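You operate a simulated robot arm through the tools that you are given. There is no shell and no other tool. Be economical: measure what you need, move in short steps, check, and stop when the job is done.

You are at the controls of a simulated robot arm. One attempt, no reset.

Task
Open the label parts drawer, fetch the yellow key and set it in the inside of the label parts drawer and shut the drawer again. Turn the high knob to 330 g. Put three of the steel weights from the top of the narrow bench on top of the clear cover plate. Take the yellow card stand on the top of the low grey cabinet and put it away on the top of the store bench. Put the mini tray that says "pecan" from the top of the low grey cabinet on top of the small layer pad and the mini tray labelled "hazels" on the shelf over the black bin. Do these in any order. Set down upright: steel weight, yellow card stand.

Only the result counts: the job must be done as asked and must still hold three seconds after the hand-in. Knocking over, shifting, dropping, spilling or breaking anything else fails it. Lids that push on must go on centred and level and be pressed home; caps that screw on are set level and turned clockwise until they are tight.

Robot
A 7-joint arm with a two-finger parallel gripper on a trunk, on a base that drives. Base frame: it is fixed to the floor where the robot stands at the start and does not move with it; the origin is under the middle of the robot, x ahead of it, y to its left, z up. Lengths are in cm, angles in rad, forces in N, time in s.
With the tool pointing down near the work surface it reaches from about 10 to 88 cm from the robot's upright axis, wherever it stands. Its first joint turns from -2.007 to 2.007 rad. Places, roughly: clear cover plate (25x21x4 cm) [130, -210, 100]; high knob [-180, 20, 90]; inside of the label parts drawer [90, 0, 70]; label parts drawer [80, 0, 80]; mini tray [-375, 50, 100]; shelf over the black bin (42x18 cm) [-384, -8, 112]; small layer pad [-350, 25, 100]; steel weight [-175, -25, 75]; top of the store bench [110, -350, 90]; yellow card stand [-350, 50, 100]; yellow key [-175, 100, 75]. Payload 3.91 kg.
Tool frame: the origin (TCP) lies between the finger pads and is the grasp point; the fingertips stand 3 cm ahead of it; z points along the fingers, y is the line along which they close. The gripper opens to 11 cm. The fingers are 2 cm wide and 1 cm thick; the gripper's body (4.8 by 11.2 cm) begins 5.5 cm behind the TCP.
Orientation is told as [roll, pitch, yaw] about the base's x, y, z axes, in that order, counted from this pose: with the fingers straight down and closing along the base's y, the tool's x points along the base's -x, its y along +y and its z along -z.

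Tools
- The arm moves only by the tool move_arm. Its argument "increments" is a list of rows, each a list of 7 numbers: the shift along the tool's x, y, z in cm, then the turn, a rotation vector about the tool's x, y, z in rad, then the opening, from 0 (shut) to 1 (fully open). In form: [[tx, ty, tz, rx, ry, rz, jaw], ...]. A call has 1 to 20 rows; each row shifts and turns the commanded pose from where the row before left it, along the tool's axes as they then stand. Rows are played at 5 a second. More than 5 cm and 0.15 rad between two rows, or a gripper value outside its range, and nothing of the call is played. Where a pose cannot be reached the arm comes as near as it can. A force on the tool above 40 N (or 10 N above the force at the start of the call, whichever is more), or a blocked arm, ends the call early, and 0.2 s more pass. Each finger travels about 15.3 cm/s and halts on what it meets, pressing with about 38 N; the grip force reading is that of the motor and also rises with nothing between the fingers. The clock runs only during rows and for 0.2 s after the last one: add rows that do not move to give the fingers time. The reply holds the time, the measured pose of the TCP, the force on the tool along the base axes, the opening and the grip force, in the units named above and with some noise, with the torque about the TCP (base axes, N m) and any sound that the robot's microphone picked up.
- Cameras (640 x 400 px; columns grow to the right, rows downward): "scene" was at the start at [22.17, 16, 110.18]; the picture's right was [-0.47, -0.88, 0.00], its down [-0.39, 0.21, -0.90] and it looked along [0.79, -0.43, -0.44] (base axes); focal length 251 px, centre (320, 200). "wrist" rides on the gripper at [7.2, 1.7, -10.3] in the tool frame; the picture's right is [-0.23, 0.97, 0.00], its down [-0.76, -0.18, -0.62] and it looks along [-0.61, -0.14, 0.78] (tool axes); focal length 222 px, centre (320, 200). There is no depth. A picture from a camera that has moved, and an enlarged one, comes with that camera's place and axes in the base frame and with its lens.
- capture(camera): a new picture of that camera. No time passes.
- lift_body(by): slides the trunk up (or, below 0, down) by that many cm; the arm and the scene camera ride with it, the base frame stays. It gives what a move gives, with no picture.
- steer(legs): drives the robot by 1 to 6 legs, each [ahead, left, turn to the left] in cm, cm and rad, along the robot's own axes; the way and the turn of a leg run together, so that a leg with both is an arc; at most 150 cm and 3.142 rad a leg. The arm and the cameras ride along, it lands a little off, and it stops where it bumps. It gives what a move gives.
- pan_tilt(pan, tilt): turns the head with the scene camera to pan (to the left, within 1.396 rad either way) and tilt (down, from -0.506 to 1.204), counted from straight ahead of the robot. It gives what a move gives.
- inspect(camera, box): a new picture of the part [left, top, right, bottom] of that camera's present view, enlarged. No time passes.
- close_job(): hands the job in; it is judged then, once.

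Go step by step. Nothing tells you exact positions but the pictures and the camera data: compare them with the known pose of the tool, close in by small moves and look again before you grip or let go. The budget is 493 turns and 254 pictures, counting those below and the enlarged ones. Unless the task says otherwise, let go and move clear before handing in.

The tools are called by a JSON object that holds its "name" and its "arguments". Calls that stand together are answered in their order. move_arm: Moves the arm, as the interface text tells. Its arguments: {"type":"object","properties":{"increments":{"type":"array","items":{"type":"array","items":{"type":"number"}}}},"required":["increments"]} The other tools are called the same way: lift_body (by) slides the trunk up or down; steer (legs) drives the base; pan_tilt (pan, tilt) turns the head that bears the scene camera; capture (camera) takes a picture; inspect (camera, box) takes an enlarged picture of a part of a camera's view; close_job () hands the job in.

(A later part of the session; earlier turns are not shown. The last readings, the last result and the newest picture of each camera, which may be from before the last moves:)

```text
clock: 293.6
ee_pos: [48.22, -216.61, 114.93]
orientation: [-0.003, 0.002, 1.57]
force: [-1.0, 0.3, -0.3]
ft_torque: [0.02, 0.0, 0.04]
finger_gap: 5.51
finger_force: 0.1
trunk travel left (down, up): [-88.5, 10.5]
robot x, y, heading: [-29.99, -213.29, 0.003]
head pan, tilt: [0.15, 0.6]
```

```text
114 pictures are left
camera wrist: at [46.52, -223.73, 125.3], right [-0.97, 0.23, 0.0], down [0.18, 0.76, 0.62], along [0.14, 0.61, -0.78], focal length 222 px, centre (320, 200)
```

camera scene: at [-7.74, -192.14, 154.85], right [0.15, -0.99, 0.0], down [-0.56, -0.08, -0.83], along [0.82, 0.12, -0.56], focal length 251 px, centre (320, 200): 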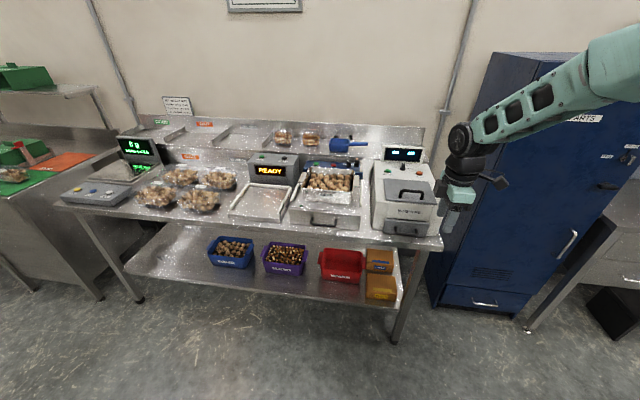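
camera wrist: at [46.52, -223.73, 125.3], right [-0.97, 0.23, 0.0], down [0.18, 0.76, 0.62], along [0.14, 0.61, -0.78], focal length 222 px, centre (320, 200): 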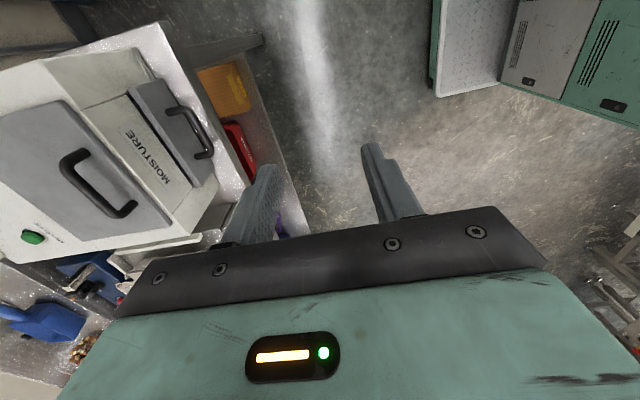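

{"name": "inspect", "arguments": {"camera": "scene", "box": [220, 120, 460, 250]}}

```text
2.67 times, centred on (340, 185) of scene
camera zoom: at [-7.74, -192.14, 154.85], right [0.15, -0.99, 0.0], down [-0.56, -0.08, -0.83], along [0.82, 0.12, -0.56], focal length 669 px, centre (267, 240)
```

zoom: 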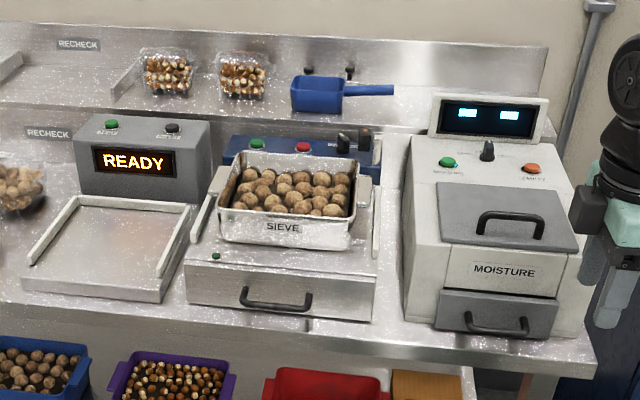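

{"name": "lift_body", "arguments": {"by": 10}}

{"name": "inspect", "arguments": {"camera": "scene", "box": [320, 120, 440, 190]}}

{"name": "pan_tilt", "arguments": {"pan": -0.7, "tilt": 0.3}}

{"name": "capture", "arguments": {"camera": "scene"}}

```text
clock: 294.9
ee_pos: [48.24, -216.62, 125.01]
orientation: [-0.002, 0.003, 1.571]
force: [0.3, -0.1, 1.0]
ft_torque: [-0.02, 0.01, 0.03]
finger_gap: 5.5
finger_force: 0.1
trunk travel left (down, up): [-98.5, 0.5]
robot x, y, heading: [-30.49, -213.85, -0.0]
head pan, tilt: [0.15, 0.6]
```

```text
5.33 times, centred on (380, 155) of scene
camera zoom: at [-7.73, -192.13, 164.85], right [0.15, -0.99, 0.0], down [-0.56, -0.09, -0.83], along [0.82, 0.12, -0.57], focal length 1337 px, centre (0, 440)
```

zoom: 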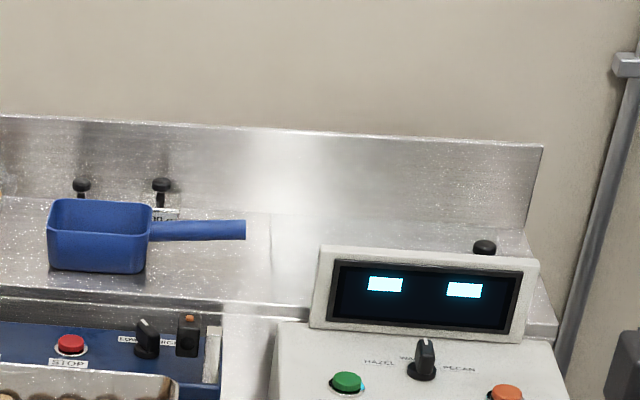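

```text
clock: 296.1
ee_pos: [48.23, -216.56, 125.13]
orientation: [-0.001, 0.003, 1.57]
force: [0.8, 0.1, 0.4]
ft_torque: [0.03, -0.02, -0.01]
finger_gap: 5.49
finger_force: 0.0
trunk travel left (down, up): [-98.5, 0.5]
robot x, y, heading: [-30.53, -213.47, -0.003]
head pan, tilt: [-0.7, 0.3]
```

```text
111 pictures are left
camera scene: at [-9.32, -199.46, 167.6], right [-0.64, -0.77, 0.0], down [-0.23, 0.19, -0.96], along [0.73, -0.61, -0.3], focal length 251 px, centre (320, 200)
```

scene: 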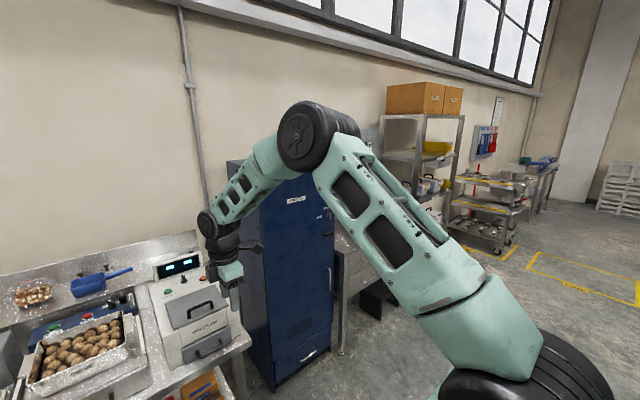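

A transparent plate seems to lie on the raised back shelf behind the moisture meter. I'll get the arm over it carefully for a look.

{"name": "steer", "arguments": {"legs": [[48, 0, 0]]}}

{"name": "capture", "arguments": {"camera": "wrist"}}

{"name": "pan_tilt", "arguments": {"pan": 0.0, "tilt": 1.1}}

{"name": "capture", "arguments": {"camera": "scene"}}

```text
clock: 298.9
ee_pos: [95.47, -217.22, 125.09]
orientation: [-0.003, 0.002, 1.563]
force: [-1.1, 0.1, -0.2]
ft_torque: [0.0, 0.01, -0.02]
finger_gap: 5.48
finger_force: 0.0
trunk travel left (down, up): [-98.5, 0.5]
robot x, y, heading: [16.85, -214.19, -0.001]
head pan, tilt: [-0.7, 0.3]
```

```text
110 pictures are left
camera wrist: at [93.83, -224.31, 135.31], right [-0.97, 0.23, 0.0], down [0.18, 0.76, 0.62], along [0.15, 0.61, -0.78], focal length 222 px, centre (320, 200)
```

wrist: 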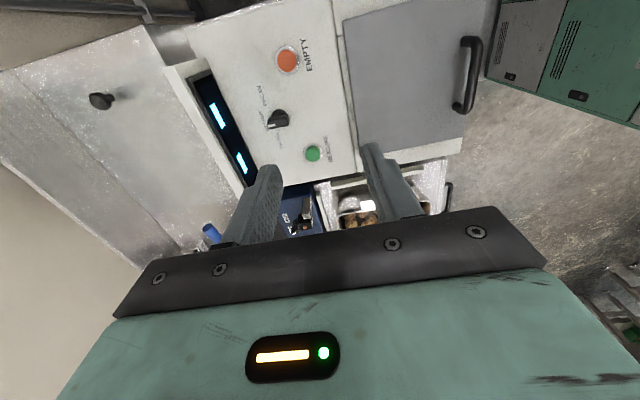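

```text
clock: 300.0
ee_pos: [95.57, -217.15, 125.06]
orientation: [0.0, 0.003, 1.563]
force: [0.2, -0.3, -0.8]
ft_torque: [-0.04, -0.03, -0.02]
finger_gap: 5.49
finger_force: 0.1
trunk travel left (down, up): [-98.5, 0.5]
robot x, y, heading: [16.69, -213.87, -0.004]
head pan, tilt: [0.0, 1.1]
```

```text
109 pictures are left
camera scene: at [37.36, -193.69, 160.99], right [-0.01, -1.0, 0.0], down [-0.89, 0.01, -0.45], along [0.45, 0.0, -0.89], focal length 251 px, centre (320, 200)
```

scene: 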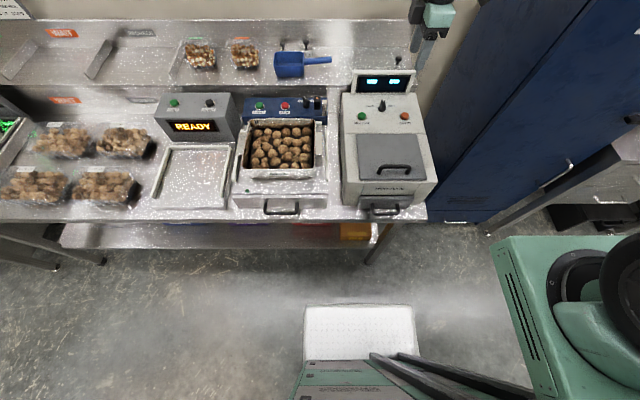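

{"name": "inspect", "arguments": {"camera": "wrist", "box": [0, 20, 270, 260]}}

{"name": "inspect", "arguments": {"camera": "scene", "box": [260, 20, 430, 110]}}

```text
1.67 times, centred on (135, 140) of wrist
camera zoom: at [93.84, -224.31, 135.3], right [-0.97, 0.23, 0.0], down [0.18, 0.76, 0.62], along [0.15, 0.61, -0.78], focal length 370 px, centre (628, 300)
```

zoom: 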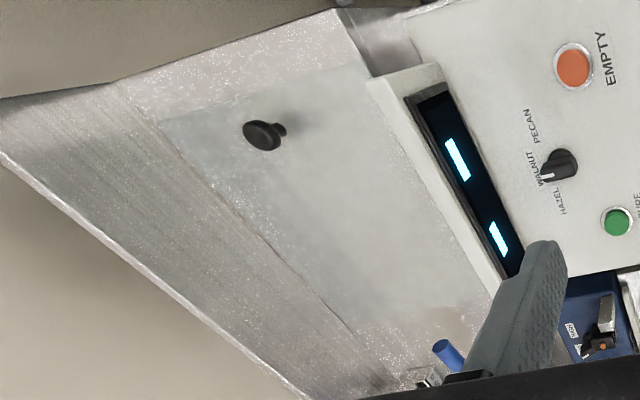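

```text
3.76 times, centred on (345, 65) of scene
camera zoom: at [37.36, -193.69, 160.99], right [-0.01, -1.0, 0.0], down [-0.89, 0.01, -0.45], along [0.45, 0.0, -0.89], focal length 944 px, centre (226, 708)
```

zoom: 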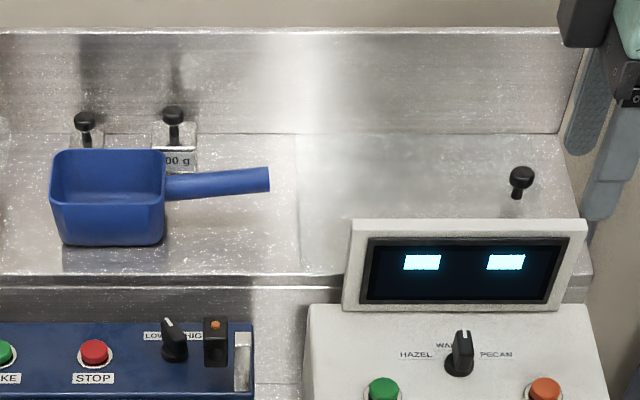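

The clear plate is at about x 115–135, y -201..-226, top z≈100.5, with a small knob near (124, -223). I'll test reach here safely before committing.

{"name": "move_arm", "arguments": {"increments": [[-4, -4, 0, 0, 0, 0, 0.5], [-4, -4, 0, 0, 0, 0, 0.5], [0, 0, 4, 0, 0, 0, 0.5], [0, 0, 4, 0, 0, 0, 0.5]]}}

```text
refused: row 1 steps farther than a row can; nothing moved
```

{"name": "move_arm", "arguments": {"increments": [[-3, -3.5, 0, 0, 0, 0, 0.5], [-3, -3.5, 0, 0, 0, 0, 0.5], [0, -1, 4, 0, 0, 0, 0.5], [0, -1, 4, 0, 0, 0, 0.5]]}}

```text
clock: 301.0
ee_pos: [104.37, -211.15, 117.15]
orientation: [-0.003, 0.001, 1.564]
force: [0.1, 1.0, -0.7]
ft_torque: [-0.01, 0.0, -0.02]
finger_gap: 5.48
finger_force: 0.1
trunk travel left (down, up): [-98.5, 0.5]
robot x, y, heading: [17.17, -214.04, -0.008]
head pan, tilt: [0.0, 1.1]
```

{"name": "move_arm", "arguments": {"increments": [[0, 0, -4, 0, 0, 0, 0.5], [0, 0, -4, 0, 0, 0, 0.5], [3, 3, 0, 0, 0, 0, 0.5], [0, 4, 0, 0, 0, 0, 0.5]]}}

{"name": "steer", "arguments": {"legs": [[-67, 0, 0.005], [0, 97, 0], [0, 97, 0], [0, 0, 3.14]]}}

{"name": "pan_tilt", "arguments": {"pan": 0.0, "tilt": 0.8}}

{"name": "capture", "arguments": {"camera": "scene"}}

```text
clock: 302.0
ee_pos: [97.67, -214.21, 125.32]
orientation: [-0.001, -0.001, 1.564]
force: [0.4, 0.1, -0.8]
ft_torque: [-0.01, 0.01, -0.02]
finger_gap: 5.47
finger_force: 0.0
trunk travel left (down, up): [-98.5, 0.5]
robot x, y, heading: [17.09, -213.49, -0.0]
head pan, tilt: [0.0, 1.1]
```

```text
clock: 322.3
ee_pos: [-127.15, -13.02, 125.37]
orientation: [-0.001, 0.002, -1.647]
force: [0.1, 0.0, 0.3]
ft_torque: [0.01, -0.01, 0.01]
finger_gap: 5.5
finger_force: 0.2
trunk travel left (down, up): [-98.5, 0.5]
robot x, y, heading: [-46.73, -19.03, 3.064]
head pan, tilt: [0.0, 1.1]
```

```text
clock: 323.1
ee_pos: [-127.27, -12.99, 125.24]
orientation: [-0.002, 0.0, -1.646]
force: [-0.5, -1.0, 0.2]
ft_torque: [0.01, 0.02, -0.03]
finger_gap: 5.5
finger_force: 0.1
trunk travel left (down, up): [-98.5, 0.5]
robot x, y, heading: [-46.56, -18.59, 3.067]
head pan, tilt: [0.0, 0.799]
```

```text
106 pictures are left
camera scene: at [-70.61, -37.75, 163.16], right [0.07, 1.0, 0.0], down [0.72, -0.05, -0.7], along [-0.69, 0.05, -0.72], focal length 251 px, centre (320, 200)
```

scene: 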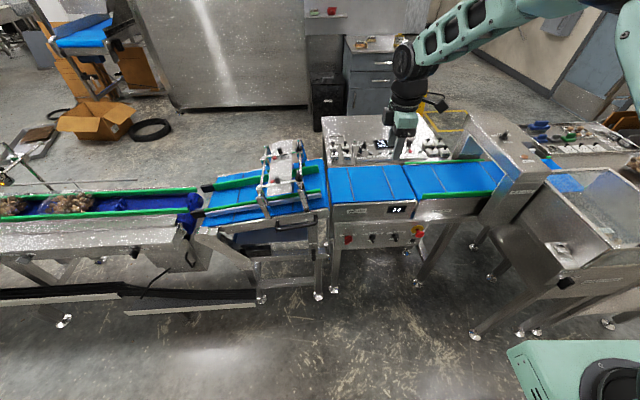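

{"name": "steer", "arguments": {"legs": [[0, 0, 0.076], [51, 0, 0]]}}

{"name": "pan_tilt", "arguments": {"pan": 0.0, "tilt": 1.15}}

{"name": "capture", "arguments": {"camera": "scene"}}

{"name": "capture", "arguments": {"camera": "wrist"}}

```text
clock: 326.6
ee_pos: [-178.74, -19.48, 125.29]
orientation: [-0.001, 0.001, -1.567]
force: [0.1, 0.5, 0.3]
ft_torque: [-0.06, 0.03, 0.0]
finger_gap: 5.51
finger_force: 0.0
trunk travel left (down, up): [-98.5, 0.5]
robot x, y, heading: [-97.63, -18.95, -3.138]
head pan, tilt: [0.0, 0.799]
```

```text
clock: 327.4
ee_pos: [-178.78, -19.53, 125.23]
orientation: [-0.002, 0.002, -1.568]
force: [1.1, -0.2, 0.6]
ft_torque: [0.01, 0.03, 0.01]
finger_gap: 5.47
finger_force: 0.1
trunk travel left (down, up): [-98.5, 0.5]
robot x, y, heading: [-97.67, -19.34, -3.133]
head pan, tilt: [0.0, 1.15]
```

```text
105 pictures are left
camera scene: at [-118.23, -39.75, 160.68], right [-0.01, 1.0, 0.0], down [0.91, 0.0, -0.41], along [-0.41, 0.0, -0.91], focal length 251 px, centre (320, 200)
```

scene: 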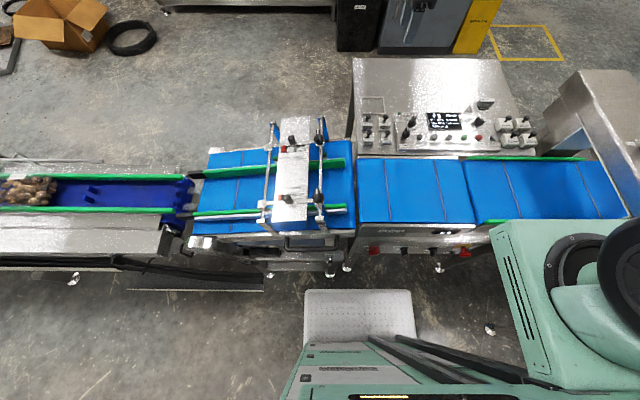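

```text
104 pictures are left
camera wrist: at [-176.98, -12.21, 135.51], right [0.97, -0.22, 0.0], down [-0.17, -0.76, 0.62], along [-0.14, -0.61, -0.78], focal length 222 px, centre (320, 200)
```

wrist: 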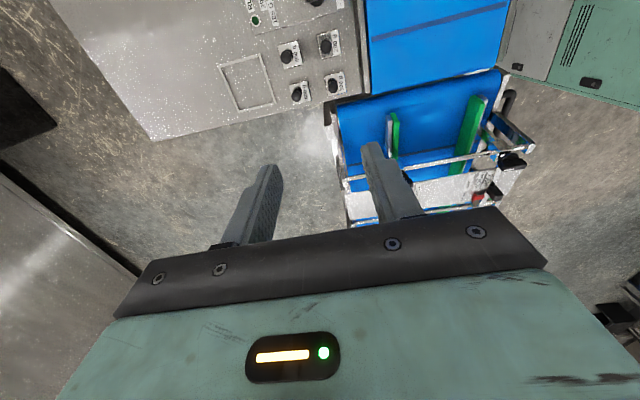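

{"name": "inspect", "arguments": {"camera": "wrist", "box": [260, 20, 380, 120]}}

{"name": "inspect", "arguments": {"camera": "scene", "box": [345, 90, 425, 155]}}

```text
4.00 times, centred on (320, 70) of wrist
camera zoom: at [-176.98, -12.21, 135.51], right [0.97, -0.22, 0.0], down [-0.17, -0.76, 0.62], along [-0.14, -0.61, -0.78], focal length 888 px, centre (320, 720)
```

zoom: 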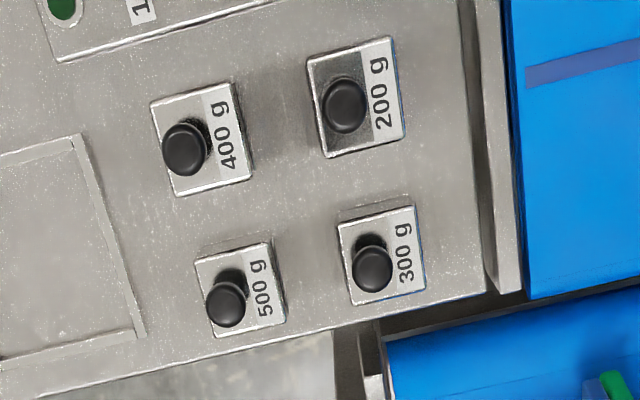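

```text
6.15 times, centred on (385, 122) of scene
camera zoom: at [-118.23, -39.75, 160.68], right [-0.01, 1.0, 0.0], down [0.91, 0.0, -0.41], along [-0.41, 0.0, -0.91], focal length 1543 px, centre (-80, 677)
```

zoom: 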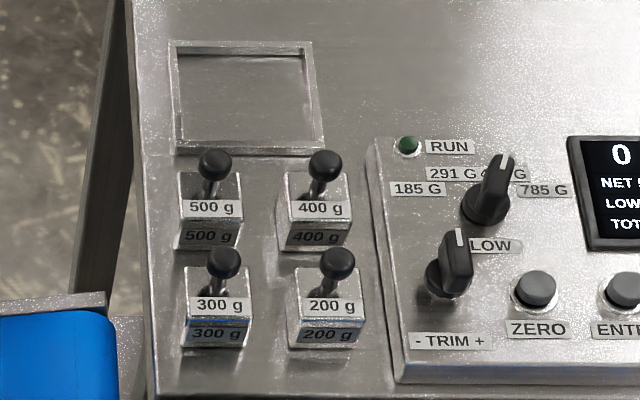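

{"name": "steer", "arguments": {"legs": [[3, 0, -0.005]]}}

{"name": "move_arm", "arguments": {"increments": [[-1.3, 2.4, 0, 0, 0, 0, 0.4], [-1.3, 2.4, 0, 0, 0, 0, 0.4]]}}

{"name": "lift_body", "arguments": {"by": -28}}

{"name": "capture", "arguments": {"camera": "wrist"}}

{"name": "inspect", "arguments": {"camera": "scene", "box": [345, 40, 445, 120]}}

```text
clock: 328.3
ee_pos: [-181.64, -19.05, 125.17]
orientation: [-0.002, 0.002, -1.571]
force: [-0.9, -0.1, 0.0]
ft_torque: [0.02, 0.01, 0.0]
finger_gap: 5.5
finger_force: 0.0
trunk travel left (down, up): [-98.5, 0.5]
robot x, y, heading: [-100.91, -18.95, 3.141]
head pan, tilt: [0.0, 1.15]
```

```text
clock: 328.9
ee_pos: [-176.78, -21.66, 125.44]
orientation: [-0.002, 0.002, -1.573]
force: [-0.1, 0.1, 0.0]
ft_torque: [0.02, 0.02, 0.02]
finger_gap: 4.38
finger_force: 0.1
trunk travel left (down, up): [-98.5, 0.5]
robot x, y, heading: [-101.05, -19.06, 3.143]
head pan, tilt: [0.0, 1.15]
```

```text
clock: 331.7
ee_pos: [-176.8, -21.79, 97.4]
orientation: [-0.001, 0.002, -1.573]
force: [-0.6, 0.7, -0.3]
ft_torque: [0.03, -0.04, 0.02]
finger_gap: 4.4
finger_force: 0.1
trunk travel left (down, up): [-70.5, 28.5]
robot x, y, heading: [-100.84, -18.89, 3.141]
head pan, tilt: [0.0, 1.15]
```

```text
101 pictures are left
camera wrist: at [-175.03, -14.45, 107.7], right [0.97, -0.23, 0.0], down [-0.18, -0.76, 0.62], along [-0.14, -0.61, -0.78], focal length 222 px, centre (320, 200)
```

wrist: 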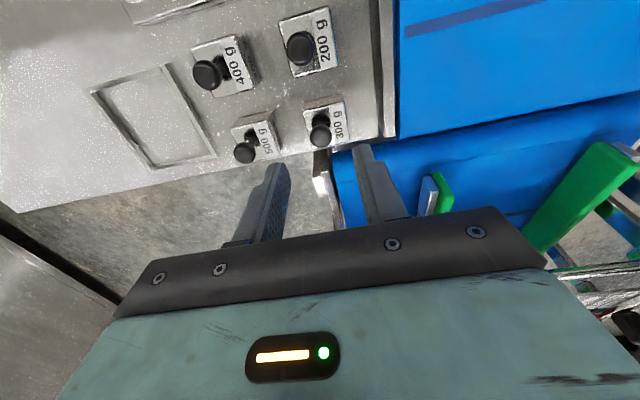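

```text
5.00 times, centred on (395, 80) of scene
camera zoom: at [-121.36, -39.65, 132.68], right [0.0, 1.0, 0.0], down [0.91, 0.0, -0.41], along [-0.41, 0.0, -0.91], focal length 1254 px, centre (-55, 800)
```

zoom: 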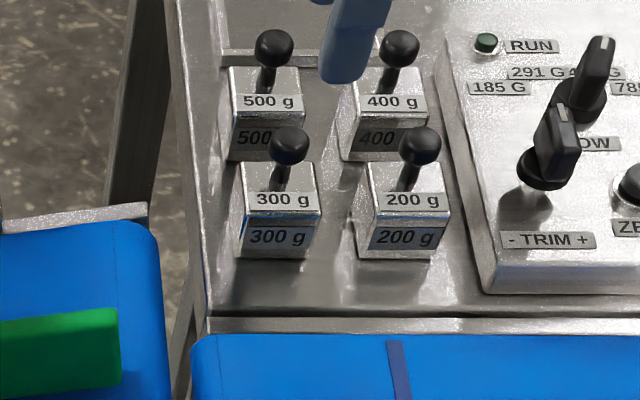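

{"name": "move_arm", "arguments": {"increments": [[-0.2, 0, 3.4, 0, 0, 0, 0.4], [0, 0, 3.4, 0, 0, 0, 0.4]]}}

{"name": "inspect", "arguments": {"camera": "wrist", "box": [220, 80, 420, 220]}}

```text
clock: 332.3
ee_pos: [-176.94, -21.82, 90.56]
orientation: [-0.004, 0.001, -1.574]
force: [1.4, 0.2, 1.1]
ft_torque: [0.02, 0.0, 0.0]
finger_gap: 4.38
finger_force: 0.0
trunk travel left (down, up): [-70.5, 28.5]
robot x, y, heading: [-101.18, -18.56, 3.142]
head pan, tilt: [0.0, 1.15]
```

```text
2.86 times, centred on (320, 150) of wrist
camera zoom: at [-175.18, -14.59, 100.81], right [0.97, -0.23, 0.0], down [-0.18, -0.76, 0.62], along [-0.15, -0.61, -0.78], focal length 635 px, centre (320, 343)
```

zoom: 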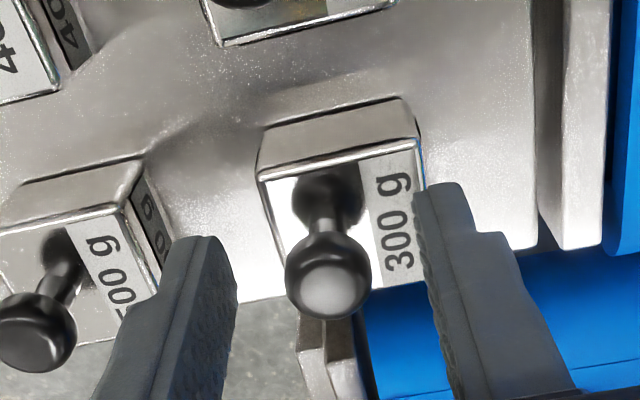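

{"name": "move_arm", "arguments": {"increments": [[0, 0, 0, 0, 0, 0, 0.25], [0, 0, 0, 0, 0, 0, 0.1], [0, 0, 0, 0, 0, 0, 0.0], [0, 0, 0, 0, 0, 0, 0.0], [0, 0, -2, 0, 0, 0, 0.0], [0, 0, -3, 0, 0, 0, 0.0], [0, 0, -3, 0, 0, 0, 0.0]]}}

{"name": "inspect", "arguments": {"camera": "scene", "box": [345, 20, 465, 120]}}

```text
clock: 333.9
ee_pos: [-176.88, -21.8, 98.58]
orientation: [-0.001, 0.002, -1.571]
force: [-0.1, 0.5, -2.6]
ft_torque: [-0.02, -0.03, 0.0]
finger_gap: 1.88
finger_force: 37.7
trunk travel left (down, up): [-70.5, 28.5]
robot x, y, heading: [-101.01, -19.29, 3.148]
head pan, tilt: [0.0, 1.15]
```

```text
4.00 times, centred on (405, 70) of scene
camera zoom: at [-121.4, -39.66, 132.67], right [0.0, 1.0, 0.0], down [0.91, 0.0, -0.41], along [-0.41, 0.0, -0.91], focal length 1003 px, centre (-20, 720)
```

zoom: 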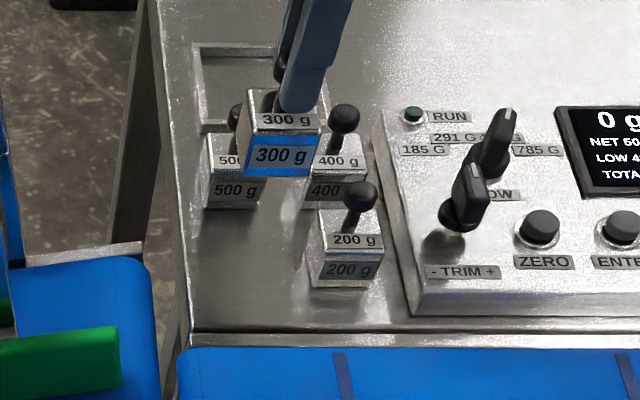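

Weight held by its knob. Raise, turn, and drive to the plate bench.

{"name": "lift_body", "arguments": {"by": 28}}

{"name": "steer", "arguments": {"legs": [[-50, 0, 0], [0, 0, -3.14], [0, -94, 0], [0, -94, 0]]}}

```text
clock: 336.7
ee_pos: [-176.89, -21.87, 126.47]
orientation: [-0.002, 0.002, -1.573]
force: [0.0, 0.0, -2.3]
ft_torque: [0.02, 0.01, 0.03]
finger_gap: 1.87
finger_force: 37.9
trunk travel left (down, up): [-98.5, 0.5]
robot x, y, heading: [-101.13, -18.73, 3.144]
head pan, tilt: [0.0, 1.15]
```

```text
clock: 356.1
ee_pos: [28.04, -204.46, 126.5]
orientation: [-0.003, 0.003, 1.599]
force: [-0.1, -0.5, -2.5]
ft_torque: [-0.05, -0.01, 0.01]
finger_gap: 1.89
finger_force: 37.9
trunk travel left (down, up): [-98.5, 0.5]
robot x, y, heading: [-47.55, -209.55, 0.03]
head pan, tilt: [0.0, 1.15]
```

{"name": "steer", "arguments": {"legs": [[0, 0, -0.03], [70, 2.3, 0]]}}

{"name": "pan_tilt", "arguments": {"pan": 0.0, "tilt": 1.1}}

{"name": "capture", "arguments": {"camera": "scene"}}

```text
clock: 360.3
ee_pos: [97.77, -203.15, 126.53]
orientation: [-0.002, 0.001, 1.578]
force: [-0.6, 0.2, -3.0]
ft_torque: [0.01, -0.01, -0.03]
finger_gap: 1.88
finger_force: 38.2
trunk travel left (down, up): [-98.5, 0.5]
robot x, y, heading: [21.63, -206.85, 0.017]
head pan, tilt: [0.0, 1.15]
```

```text
clock: 360.9
ee_pos: [97.73, -203.18, 126.55]
orientation: [-0.003, 0.002, 1.579]
force: [0.2, -0.1, -3.4]
ft_torque: [0.0, -0.03, 0.0]
finger_gap: 1.88
finger_force: 38.6
trunk travel left (down, up): [-98.5, 0.5]
robot x, y, heading: [21.91, -206.88, 0.01]
head pan, tilt: [0.0, 1.1]
```

```text
97 pictures are left
camera scene: at [42.21, -186.29, 160.98], right [0.01, -1.0, 0.0], down [-0.89, -0.01, -0.45], along [0.45, 0.0, -0.89], focal length 251 px, centre (320, 200)
```

scene: 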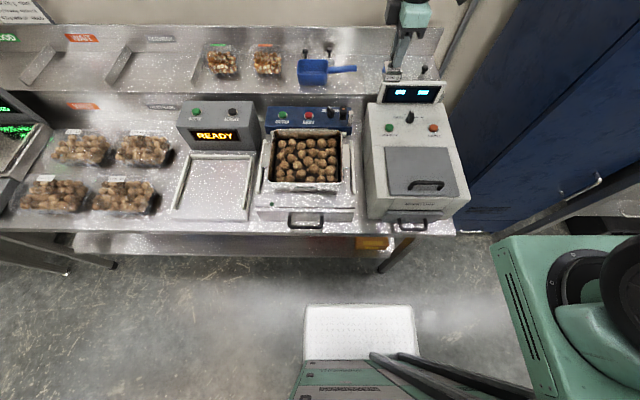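

{"name": "steer", "arguments": {"legs": [[11.5, -1, -0.012]]}}

{"name": "move_arm", "arguments": {"increments": [[0, -3.5, 0, 0, 0, 0, 0.0], [0, -3.5, 0, 0, 0, 0, 0.0], [0, -2.5, 3, 0, 0, 0, 0.0]]}}

{"name": "capture", "arguments": {"camera": "wrist"}}

{"name": "inspect", "arguments": {"camera": "scene", "box": [300, 0, 480, 110]}}

```text
clock: 362.1
ee_pos: [109.12, -205.29, 126.5]
orientation: [-0.001, 0.001, 1.563]
force: [-0.6, -0.3, -3.0]
ft_torque: [0.02, -0.02, -0.02]
finger_gap: 1.91
finger_force: 38.2
trunk travel left (down, up): [-98.5, 0.5]
robot x, y, heading: [33.59, -208.14, -0.011]
head pan, tilt: [0.0, 1.1]
```

```text
clock: 362.9
ee_pos: [118.64, -205.46, 123.57]
orientation: [-0.002, 0.002, 1.566]
force: [-0.8, 0.4, -3.0]
ft_torque: [0.0, -0.05, 0.0]
finger_gap: 1.89
finger_force: 37.9
trunk travel left (down, up): [-98.5, 0.5]
robot x, y, heading: [33.22, -208.09, -0.003]
head pan, tilt: [0.0, 1.1]
```

```text
96 pictures are left
camera wrist: at [116.98, -212.5, 133.81], right [-0.97, 0.23, 0.0], down [0.18, 0.76, 0.62], along [0.15, 0.61, -0.78], focal length 222 px, centre (320, 200)
```

wrist: 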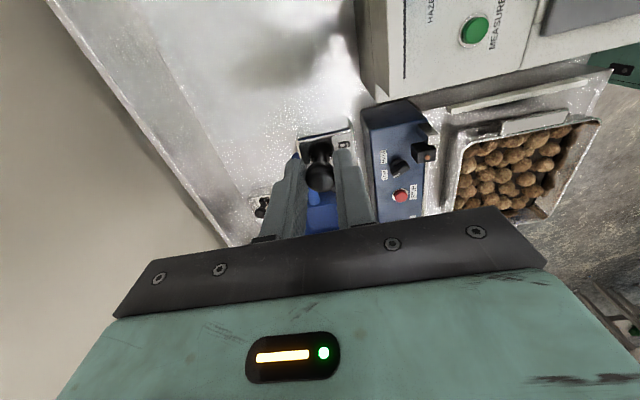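

```text
3.56 times, centred on (390, 55) of scene
camera zoom: at [53.84, -187.58, 161.0], right [0.0, -1.0, 0.0], down [-0.89, 0.0, -0.45], along [0.45, 0.0, -0.89], focal length 891 px, centre (71, 716)
```

zoom: 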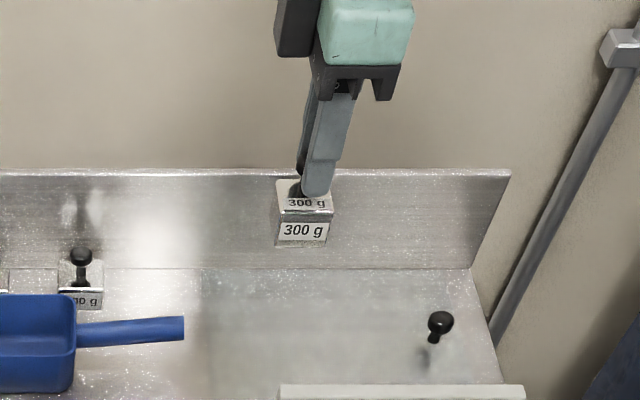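

{"name": "move_arm", "arguments": {"increments": [[0, -1, 4, 0, 0, 0, 0.0], [0, 0, 4, 0, 0, 0, 0.0], [0, 0, 4, 0, 0, 0, 0.0]]}}

{"name": "inspect", "arguments": {"camera": "scene", "box": [300, 0, 480, 110]}}

{"name": "capture", "arguments": {"camera": "wrist"}}

```text
clock: 363.7
ee_pos: [119.67, -205.49, 111.52]
orientation: [-0.003, 0.001, 1.564]
force: [0.4, 0.9, -2.9]
ft_torque: [-0.01, 0.0, 0.0]
finger_gap: 1.9
finger_force: 38.7
trunk travel left (down, up): [-98.5, 0.5]
robot x, y, heading: [33.28, -207.97, -0.003]
head pan, tilt: [0.0, 1.1]
```

```text
3.56 times, centred on (390, 55) of scene
camera zoom: at [53.86, -187.57, 160.99], right [0.0, -1.0, 0.0], down [-0.89, 0.0, -0.45], along [0.45, 0.0, -0.89], focal length 891 px, centre (71, 716)
```

zoom: 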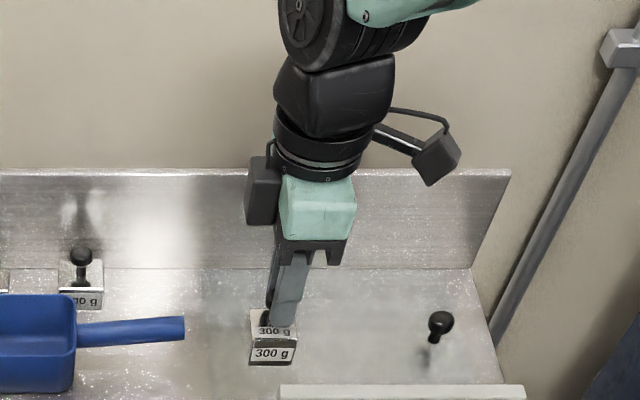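

```text
93 pictures are left
camera wrist: at [117.88, -212.66, 121.81], right [-0.97, 0.23, 0.0], down [0.18, 0.76, 0.62], along [0.15, 0.61, -0.78], focal length 222 px, centre (320, 200)
```

wrist: 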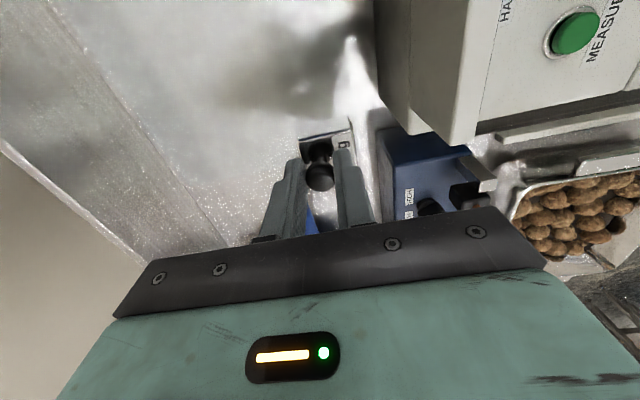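

{"name": "move_arm", "arguments": {"increments": [[0, 0, 1, 0, 0, 0, 0.0], [0, 0, 1, 0, 0, 0, 0.0], [0, 0, 0.5, 0, 0, 0, 0.0], [0, 0, 0.5, 0, 0, 0, 0.0]]}}

{"name": "move_arm", "arguments": {"increments": [[0, 0, 0.4, 0, 0, 0, 0.0], [0, 0, 0.4, 0, 0, 0, 0.0]]}}

```text
clock: 364.7
ee_pos: [119.75, -205.39, 108.54]
orientation: [-0.001, 0.003, 1.564]
force: [-0.1, 0.5, -2.5]
ft_torque: [0.02, -0.03, -0.04]
finger_gap: 1.9
finger_force: 37.9
trunk travel left (down, up): [-98.5, 0.5]
robot x, y, heading: [33.14, -208.0, -0.004]
head pan, tilt: [0.0, 1.1]
```

```text
clock: 365.3
ee_pos: [119.81, -205.44, 107.72]
orientation: [-0.002, 0.002, 1.565]
force: [0.0, 0.0, -3.5]
ft_torque: [-0.02, -0.01, 0.0]
finger_gap: 1.89
finger_force: 38.3
trunk travel left (down, up): [-98.5, 0.5]
robot x, y, heading: [33.22, -207.51, -0.002]
head pan, tilt: [0.0, 1.1]
```

{"name": "move_arm", "arguments": {"increments": [[0, 0, 0.4, 0, 0, 0, 0.0], [0, 0, 0.4, 0, 0, 0, 0.0]]}}

{"name": "inspect", "arguments": {"camera": "scene", "box": [340, 50, 440, 110]}}

```text
clock: 365.9
ee_pos: [119.77, -205.4, 106.98]
orientation: [-0.004, 0.001, 1.565]
force: [-0.2, 0.8, -3.3]
ft_torque: [-0.01, -0.02, -0.01]
finger_gap: 1.88
finger_force: 37.4
trunk travel left (down, up): [-98.5, 0.5]
robot x, y, heading: [33.64, -207.81, -0.002]
head pan, tilt: [0.0, 1.1]
```

```text
6.40 times, centred on (390, 80) of scene
camera zoom: at [53.88, -187.56, 160.99], right [0.0, -1.0, 0.0], down [-0.89, 0.0, -0.45], along [0.45, 0.0, -0.89], focal length 1604 px, centre (-128, 968)
```

zoom: 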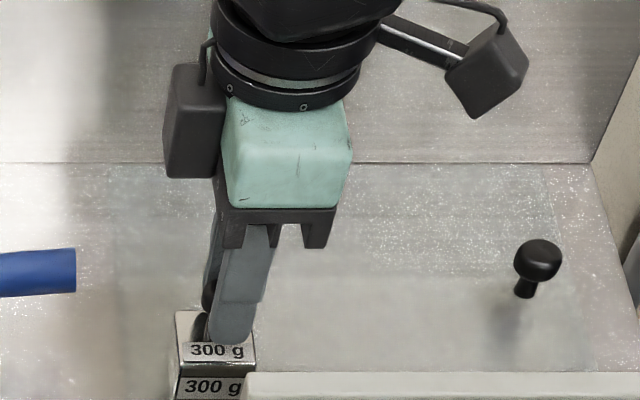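

{"name": "move_arm", "arguments": {"increments": [[0, 0, 0.35, 0, 0, 0, 0.0], [0, 0, 0.35, 0, 0, 0, 0.0], [0, 0, 0.35, 0, 0, 0, 0.0]]}}

{"name": "move_arm", "arguments": {"increments": [[0, 0, 0.35, 0, 0, 0, 0.0], [0, 0, 0.35, 0, 0, 0, 0.0]]}}

```text
clock: 366.7
ee_pos: [119.85, -205.41, 106.43]
orientation: [-0.009, 0.0, 1.564]
force: [-4.0, -1.0, 33.8]
ft_torque: [0.09, 0.04, 0.0]
finger_gap: 1.95
finger_force: 38.2
trunk travel left (down, up): [-98.5, 0.5]
robot x, y, heading: [33.03, -207.9, -0.005]
head pan, tilt: [0.0, 1.1]
```

```text
clock: 367.3
ee_pos: [120.03, -205.3, 106.03]
orientation: [-0.016, -0.004, 1.564]
force: [0.5, 0.9, 14.1]
ft_torque: [-0.01, 0.36, -0.03]
finger_gap: 1.91
finger_force: 38.2
trunk travel left (down, up): [-98.5, 0.5]
robot x, y, heading: [33.7, -208.01, -0.006]
head pan, tilt: [0.0, 1.1]
stopped in row 2: the force on the tool passed its limit at 48 N (the readings are from after the stop); the commanded pose is now the measured one
```

{"name": "move_arm", "arguments": {"increments": [[0, 0, -0.2, 0, 0, 0, 0.0], [0, 0, 0, 0, 0, 0, 0.15], [0, 0, 0, 0, 0, 0, 0.25], [0, 0, 0, 0, 0, 0, 0.4], [0, 0, 0, 0, 0, 0, 0.4], [0, 0, -3, 0, 0, 0, 0.4], [0, 0, -4, 0, 0, 0, 0.4], [0, 0, -4, 0, 0, 0, 0.4], [0, 0, -4, 0, 0, 0, 0.4], [0, 4, -4, -0.016, 0, 0, 0.4]]}}

{"name": "inspect", "arguments": {"camera": "scene", "box": [320, 30, 480, 120]}}

```text
refused: row 10 steps farther than a row can; nothing moved
```

```text
4.00 times, centred on (400, 75) of scene
camera zoom: at [53.75, -187.57, 160.96], right [0.0, -1.0, 0.0], down [-0.89, 0.0, -0.45], along [0.45, 0.0, -0.89], focal length 1003 px, centre (0, 700)
```

zoom: 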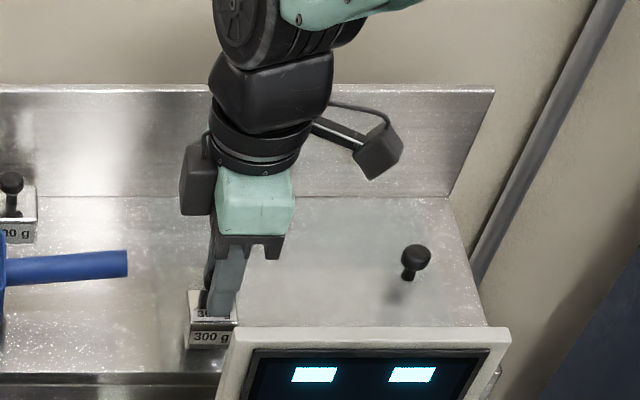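

{"name": "move_arm", "arguments": {"increments": [[0, 0, -0.2, 0, 0, 0, 0.0], [0, 0, 0, 0, 0, 0, 0.15], [0, 0, 0, 0, 0, 0, 0.25], [0, 0, 0, 0, 0, 0, 0.4], [0, 0, 0, 0, 0, 0, 0.4], [0, 0, -3, 0, 0, 0, 0.4], [0, 0, -4, 0, 0, 0, 0.4], [0, 0, -4, 0, 0, 0, 0.4], [0, 0, -4, 0, 0, 0, 0.4], [0, 3, -3, -0.016, 0, 0, 0.4]]}}

{"name": "inspect", "arguments": {"camera": "scene", "box": [320, 30, 480, 120]}}

{"name": "capture", "arguments": {"camera": "wrist"}}

```text
clock: 369.5
ee_pos: [117.03, -205.11, 123.88]
orientation: [0.008, 0.001, 1.565]
force: [0.8, 0.0, -0.2]
ft_torque: [-0.04, 0.03, 0.0]
finger_gap: 4.38
finger_force: 0.0
trunk travel left (down, up): [-98.5, 0.5]
robot x, y, heading: [33.54, -207.84, -0.002]
head pan, tilt: [0.0, 1.1]
```

```text
4.00 times, centred on (400, 75) of scene
camera zoom: at [53.93, -187.56, 160.97], right [0.0, -1.0, 0.0], down [-0.89, 0.0, -0.45], along [0.45, 0.0, -0.89], focal length 1003 px, centre (0, 700)
```

zoom: 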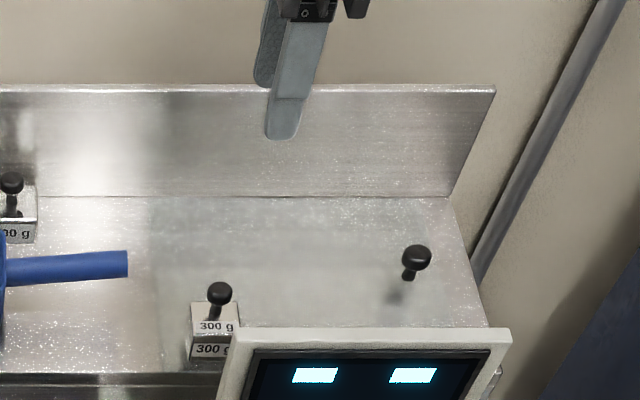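

```text
89 pictures are left
camera wrist: at [115.4, -212.33, 134.12], right [-0.97, 0.23, 0.01], down [0.19, 0.76, 0.62], along [0.14, 0.61, -0.78], focal length 222 px, centre (320, 200)
```

wrist: 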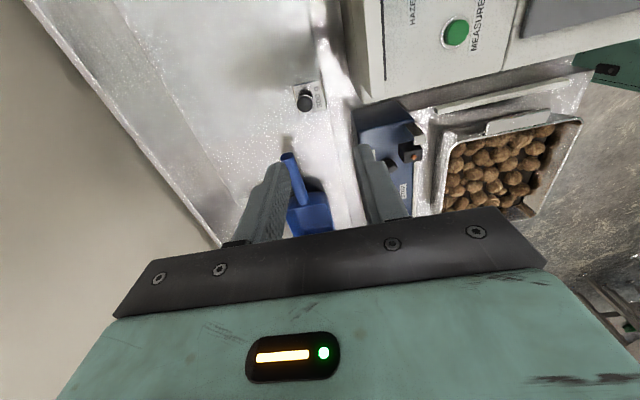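

{"name": "inspect", "arguments": {"camera": "wrist", "box": [200, 30, 370, 190]}}

```text
2.50 times, centred on (285, 110) of wrist
camera zoom: at [115.4, -212.33, 134.12], right [-0.97, 0.23, 0.01], down [0.19, 0.76, 0.62], along [0.14, 0.61, -0.78], focal length 555 px, centre (408, 425)
```

zoom: 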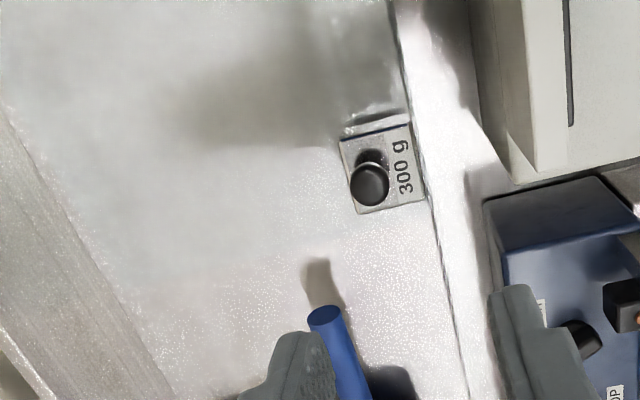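

The weight is on the plate but flush with the shelf's front edge. I'll move closer and shift it back a few cm.

{"name": "steer", "arguments": {"legs": [[5.5, 0, 0]]}}

{"name": "move_arm", "arguments": {"increments": [[0.3, 2.6, 3, 0, 0, 0, 0.4], [0, 0, 4, 0, 0, 0, 0.4], [0, 0, 4, 0, 0, 0, 0.4]]}}

{"name": "capture", "arguments": {"camera": "wrist"}}

```text
clock: 370.4
ee_pos: [122.46, -205.06, 123.89]
orientation: [0.007, -0.001, 1.567]
force: [-0.4, 0.2, -0.5]
ft_torque: [-0.02, -0.05, -0.01]
finger_gap: 4.41
finger_force: 0.1
trunk travel left (down, up): [-98.5, 0.5]
robot x, y, heading: [38.81, -207.75, -0.007]
head pan, tilt: [0.0, 1.1]
```

```text
clock: 371.2
ee_pos: [119.76, -205.49, 112.42]
orientation: [0.008, -0.001, 1.565]
force: [-0.4, 0.0, 0.5]
ft_torque: [0.0, -0.06, 0.02]
finger_gap: 4.4
finger_force: 0.0
trunk travel left (down, up): [-98.5, 0.5]
robot x, y, heading: [39.29, -207.79, -0.006]
head pan, tilt: [0.0, 1.1]
```

```text
87 pictures are left
camera wrist: at [118.23, -212.66, 122.75], right [-0.97, 0.23, 0.01], down [0.19, 0.76, 0.62], along [0.14, 0.61, -0.78], focal length 222 px, centre (320, 200)
```

wrist: 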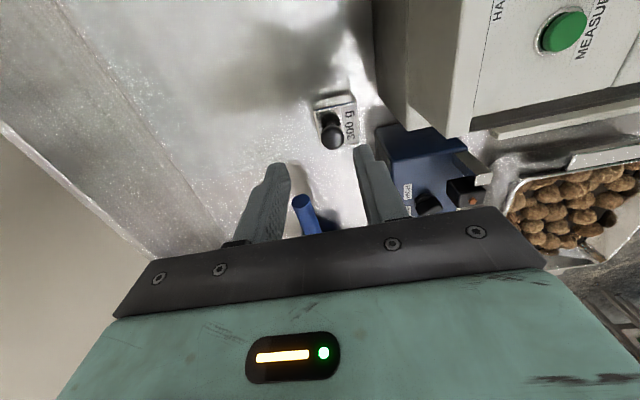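

{"name": "move_arm", "arguments": {"increments": [[0.3, 0.9, 3, 0, 0, 0, 0.4], [0, 0, 2.8, 0, 0, 0, 0.4], [0, 0, 0, 0, 0, 0, 0.25], [0, 0, 0, 0, 0, 0, 0.1], [0, 0, 0, 0, 0, 0, 0.0], [0, 0, 0, 0, 0, 0, 0.0], [0, 0, -1.5, 0, 0, 0, 0.0]]}}

{"name": "capture", "arguments": {"camera": "wrist"}}

```text
clock: 372.8
ee_pos: [118.92, -205.73, 108.26]
orientation: [0.008, 0.0, 1.563]
force: [0.4, 0.4, -3.1]
ft_torque: [-0.03, 0.02, 0.02]
finger_gap: 1.87
finger_force: 37.6
trunk travel left (down, up): [-98.5, 0.5]
robot x, y, heading: [39.21, -207.88, -0.005]
head pan, tilt: [0.0, 1.1]
```

```text
86 pictures are left
camera wrist: at [117.32, -212.98, 118.67], right [-0.97, 0.23, 0.01], down [0.19, 0.76, 0.62], along [0.14, 0.61, -0.78], focal length 222 px, centre (320, 200)
```

wrist: 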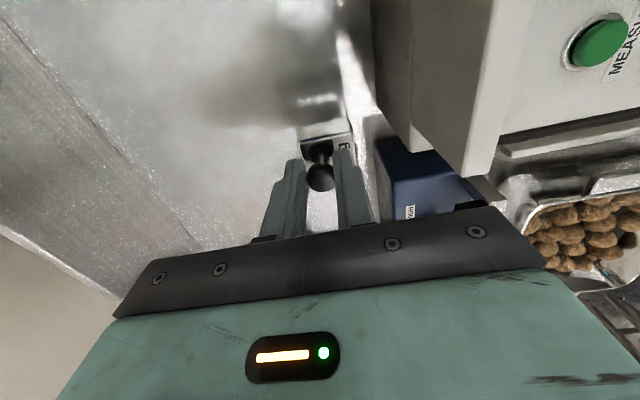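

Gripped and lifted. Lift slightly more, shift back 5 cm, and set down gently.

{"name": "move_arm", "arguments": {"increments": [[0, 0, -1, 0, 0, 0, 0.0], [0, -3, 0, 0, 0, 0, 0.0], [0, -3, 0, -0.008, 0, 0, 0.0], [0, 0, 1, 0, 0, 0, 0.0], [0, 0, 1, 0, 0, 0, 0.0], [0, 0, 0, 0, 0, 0, 0.0]]}}

{"name": "move_arm", "arguments": {"increments": [[0, 0, 0.3, 0, 0, 0, 0.0], [0, 0, 0.3, 0, 0, 0, 0.0]]}}

```text
clock: 374.2
ee_pos: [124.81, -205.69, 107.44]
orientation: [0.014, 0.001, 1.565]
force: [0.1, -0.5, -3.3]
ft_torque: [-0.07, -0.03, -0.01]
finger_gap: 1.88
finger_force: 38.0
trunk travel left (down, up): [-98.5, 0.5]
robot x, y, heading: [38.49, -207.8, -0.007]
head pan, tilt: [0.0, 1.1]
```

```text
clock: 374.8
ee_pos: [124.98, -205.93, 106.9]
orientation: [0.015, -0.001, 1.565]
force: [0.1, -0.3, -2.7]
ft_torque: [-0.02, -0.06, 0.03]
finger_gap: 1.87
finger_force: 38.2
trunk travel left (down, up): [-98.5, 0.5]
robot x, y, heading: [38.93, -207.74, -0.001]
head pan, tilt: [0.0, 1.1]
```

{"name": "move_arm", "arguments": {"increments": [[0, 0, 0.25, 0.014, 0, 0, 0.0], [0, 0, 0.2, 0, 0, 0, 0.0]]}}

{"name": "move_arm", "arguments": {"increments": [[0, 0, 0.2, 0, 0, 0, 0.0]]}}

```text
clock: 375.4
ee_pos: [125.07, -205.64, 106.91]
orientation: [-0.003, -0.003, 1.564]
force: [-7.1, -2.4, 25.1]
ft_torque: [-0.09, 0.23, 0.05]
finger_gap: 1.9
finger_force: 37.7
trunk travel left (down, up): [-98.5, 0.5]
robot x, y, heading: [39.04, -207.67, -0.007]
head pan, tilt: [0.0, 1.1]
```

```text
clock: 375.8
ee_pos: [125.03, -205.72, 106.67]
orientation: [-0.005, -0.005, 1.565]
force: [-3.0, 1.9, 34.9]
ft_torque: [0.25, 0.09, 0.04]
finger_gap: 1.93
finger_force: 37.9
trunk travel left (down, up): [-98.5, 0.5]
robot x, y, heading: [38.81, -207.85, -0.004]
head pan, tilt: [0.0, 1.1]
```

{"name": "move_arm", "arguments": {"increments": [[0, 0, -0.3, 0, 0, 0, 0.0], [0, 0, 0, 0, 0, 0, 0.15], [0, 0, 0, 0, 0, 0, 0.25], [0, 0, 0, 0, 0, 0, 0.4], [0, 0, 0, 0, 0, 0, 0.4], [0, 0, -3, 0, 0, 0, 0.4], [0, 0, -4, 0, 0, 0, 0.4], [0, 0, -4, 0, 0, 0, 0.4], [0, 0, -4, 0, 0, 0, 0.4], [0, 4, -2, 0, 0, 0, 0.4], [0, 4, 0, 0, 0, 0, 0.4]]}}

{"name": "inspect", "arguments": {"camera": "wrist", "box": [160, 30, 360, 190]}}

```text
clock: 378.2
ee_pos: [116.92, -205.69, 123.5]
orientation: [0.0, 0.002, 1.565]
force: [0.3, -0.2, -0.2]
ft_torque: [-0.03, 0.0, -0.01]
finger_gap: 4.41
finger_force: 0.0
trunk travel left (down, up): [-98.5, 0.5]
robot x, y, heading: [38.8, -207.71, -0.0]
head pan, tilt: [0.0, 1.1]
```

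```text
2.50 times, centred on (260, 110) of wrist
camera zoom: at [115.17, -212.81, 133.82], right [-0.97, 0.23, 0.0], down [0.18, 0.76, 0.62], along [0.14, 0.61, -0.78], focal length 555 px, centre (470, 425)
```

zoom: 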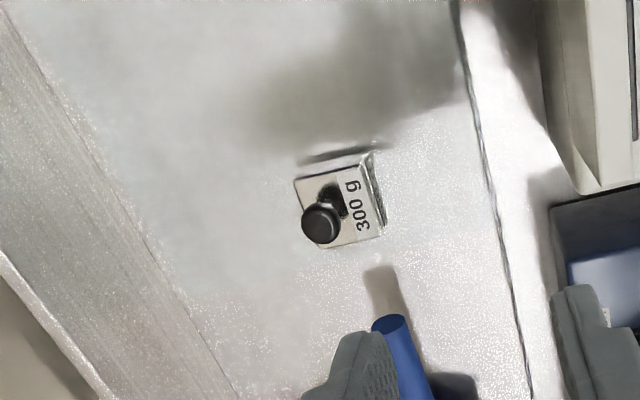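

{"name": "inspect", "arguments": {"camera": "scene", "box": [340, 20, 460, 100]}}

```text
5.00 times, centred on (400, 60) of scene
camera zoom: at [59.42, -187.55, 160.98], right [0.0, -1.0, 0.0], down [-0.89, 0.0, -0.45], along [0.45, 0.0, -0.89], focal length 1254 px, centre (-80, 900)
```

zoom: 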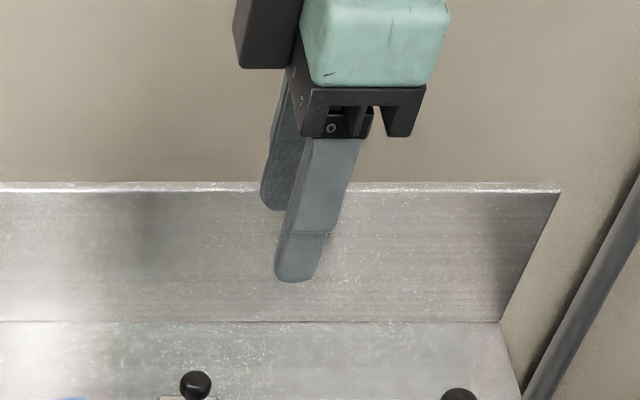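

{"name": "steer", "arguments": {"legs": [[-88, 0, 0], [0, 94, 0], [0, 94, 0], [0, 0, 3.141], [0, 0, 0.05]]}}

```text
clock: 399.7
ee_pos: [-121.08, -19.2, 123.58]
orientation: [0.002, -0.002, -1.572]
force: [-0.8, 0.5, 1.2]
ft_torque: [0.0, 0.01, 0.0]
finger_gap: 4.41
finger_force: 0.1
trunk travel left (down, up): [-98.5, 0.5]
robot x, y, heading: [-43.44, -16.62, -3.141]
head pan, tilt: [0.0, 1.1]
```

{"name": "steer", "arguments": {"legs": [[56, -3.4, 0]]}}

{"name": "lift_body", "arguments": {"by": -26}}

{"name": "capture", "arguments": {"camera": "wrist"}}

```text
clock: 402.9
ee_pos: [-176.69, -16.63, 123.55]
orientation: [0.002, 0.0, -1.564]
force: [1.1, -0.7, -0.1]
ft_torque: [-0.03, 0.02, 0.01]
finger_gap: 4.42
finger_force: 0.1
trunk travel left (down, up): [-98.5, 0.5]
robot x, y, heading: [-98.97, -13.36, -3.133]
head pan, tilt: [0.0, 1.1]
```

```text
clock: 405.6
ee_pos: [-176.61, -16.79, 97.53]
orientation: [0.003, 0.0, -1.564]
force: [-0.1, -0.3, -0.2]
ft_torque: [0.01, 0.04, 0.0]
finger_gap: 4.4
finger_force: 0.1
trunk travel left (down, up): [-72.5, 26.5]
robot x, y, heading: [-98.71, -13.79, -3.136]
head pan, tilt: [0.0, 1.1]
```

```text
83 pictures are left
camera wrist: at [-175.01, -9.41, 107.8], right [0.98, -0.22, 0.0], down [-0.17, -0.76, 0.62], along [-0.14, -0.61, -0.78], focal length 222 px, centre (320, 200)
```

wrist: 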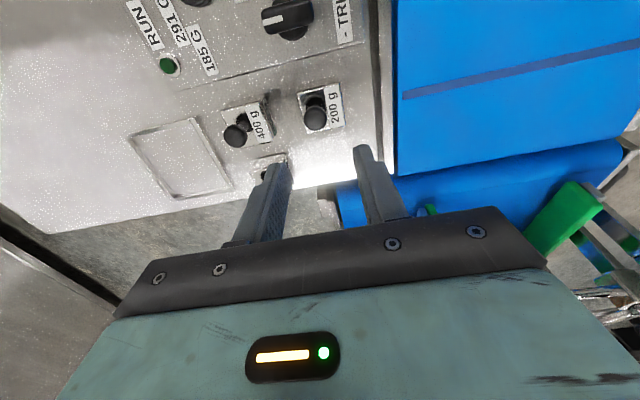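

{"name": "move_arm", "arguments": {"increments": [[1.4, -0.2, 3.4, 0, 0, 0, 0.4], [0, 0, 3.5, 0, 0, 0, 0.4]]}}

{"name": "inspect", "arguments": {"camera": "wrist", "box": [220, 80, 420, 220]}}

```text
clock: 406.1
ee_pos: [-176.83, -15.55, 90.76]
orientation: [0.002, -0.001, -1.563]
force: [0.7, -1.2, 0.4]
ft_torque: [-0.01, 0.01, -0.01]
finger_gap: 4.4
finger_force: 0.1
trunk travel left (down, up): [-72.5, 26.5]
robot x, y, heading: [-98.96, -13.82, -3.133]
head pan, tilt: [0.0, 1.1]
```

```text
2.86 times, centred on (320, 150) of wrist
camera zoom: at [-175.21, -8.13, 100.98], right [0.98, -0.22, 0.0], down [-0.17, -0.76, 0.62], along [-0.14, -0.61, -0.78], focal length 635 px, centre (320, 343)
```

zoom: 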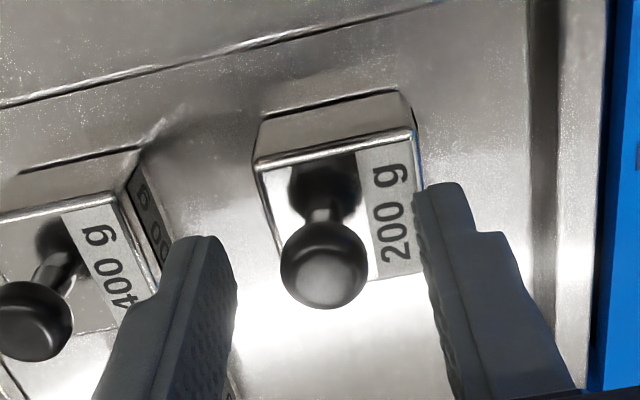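

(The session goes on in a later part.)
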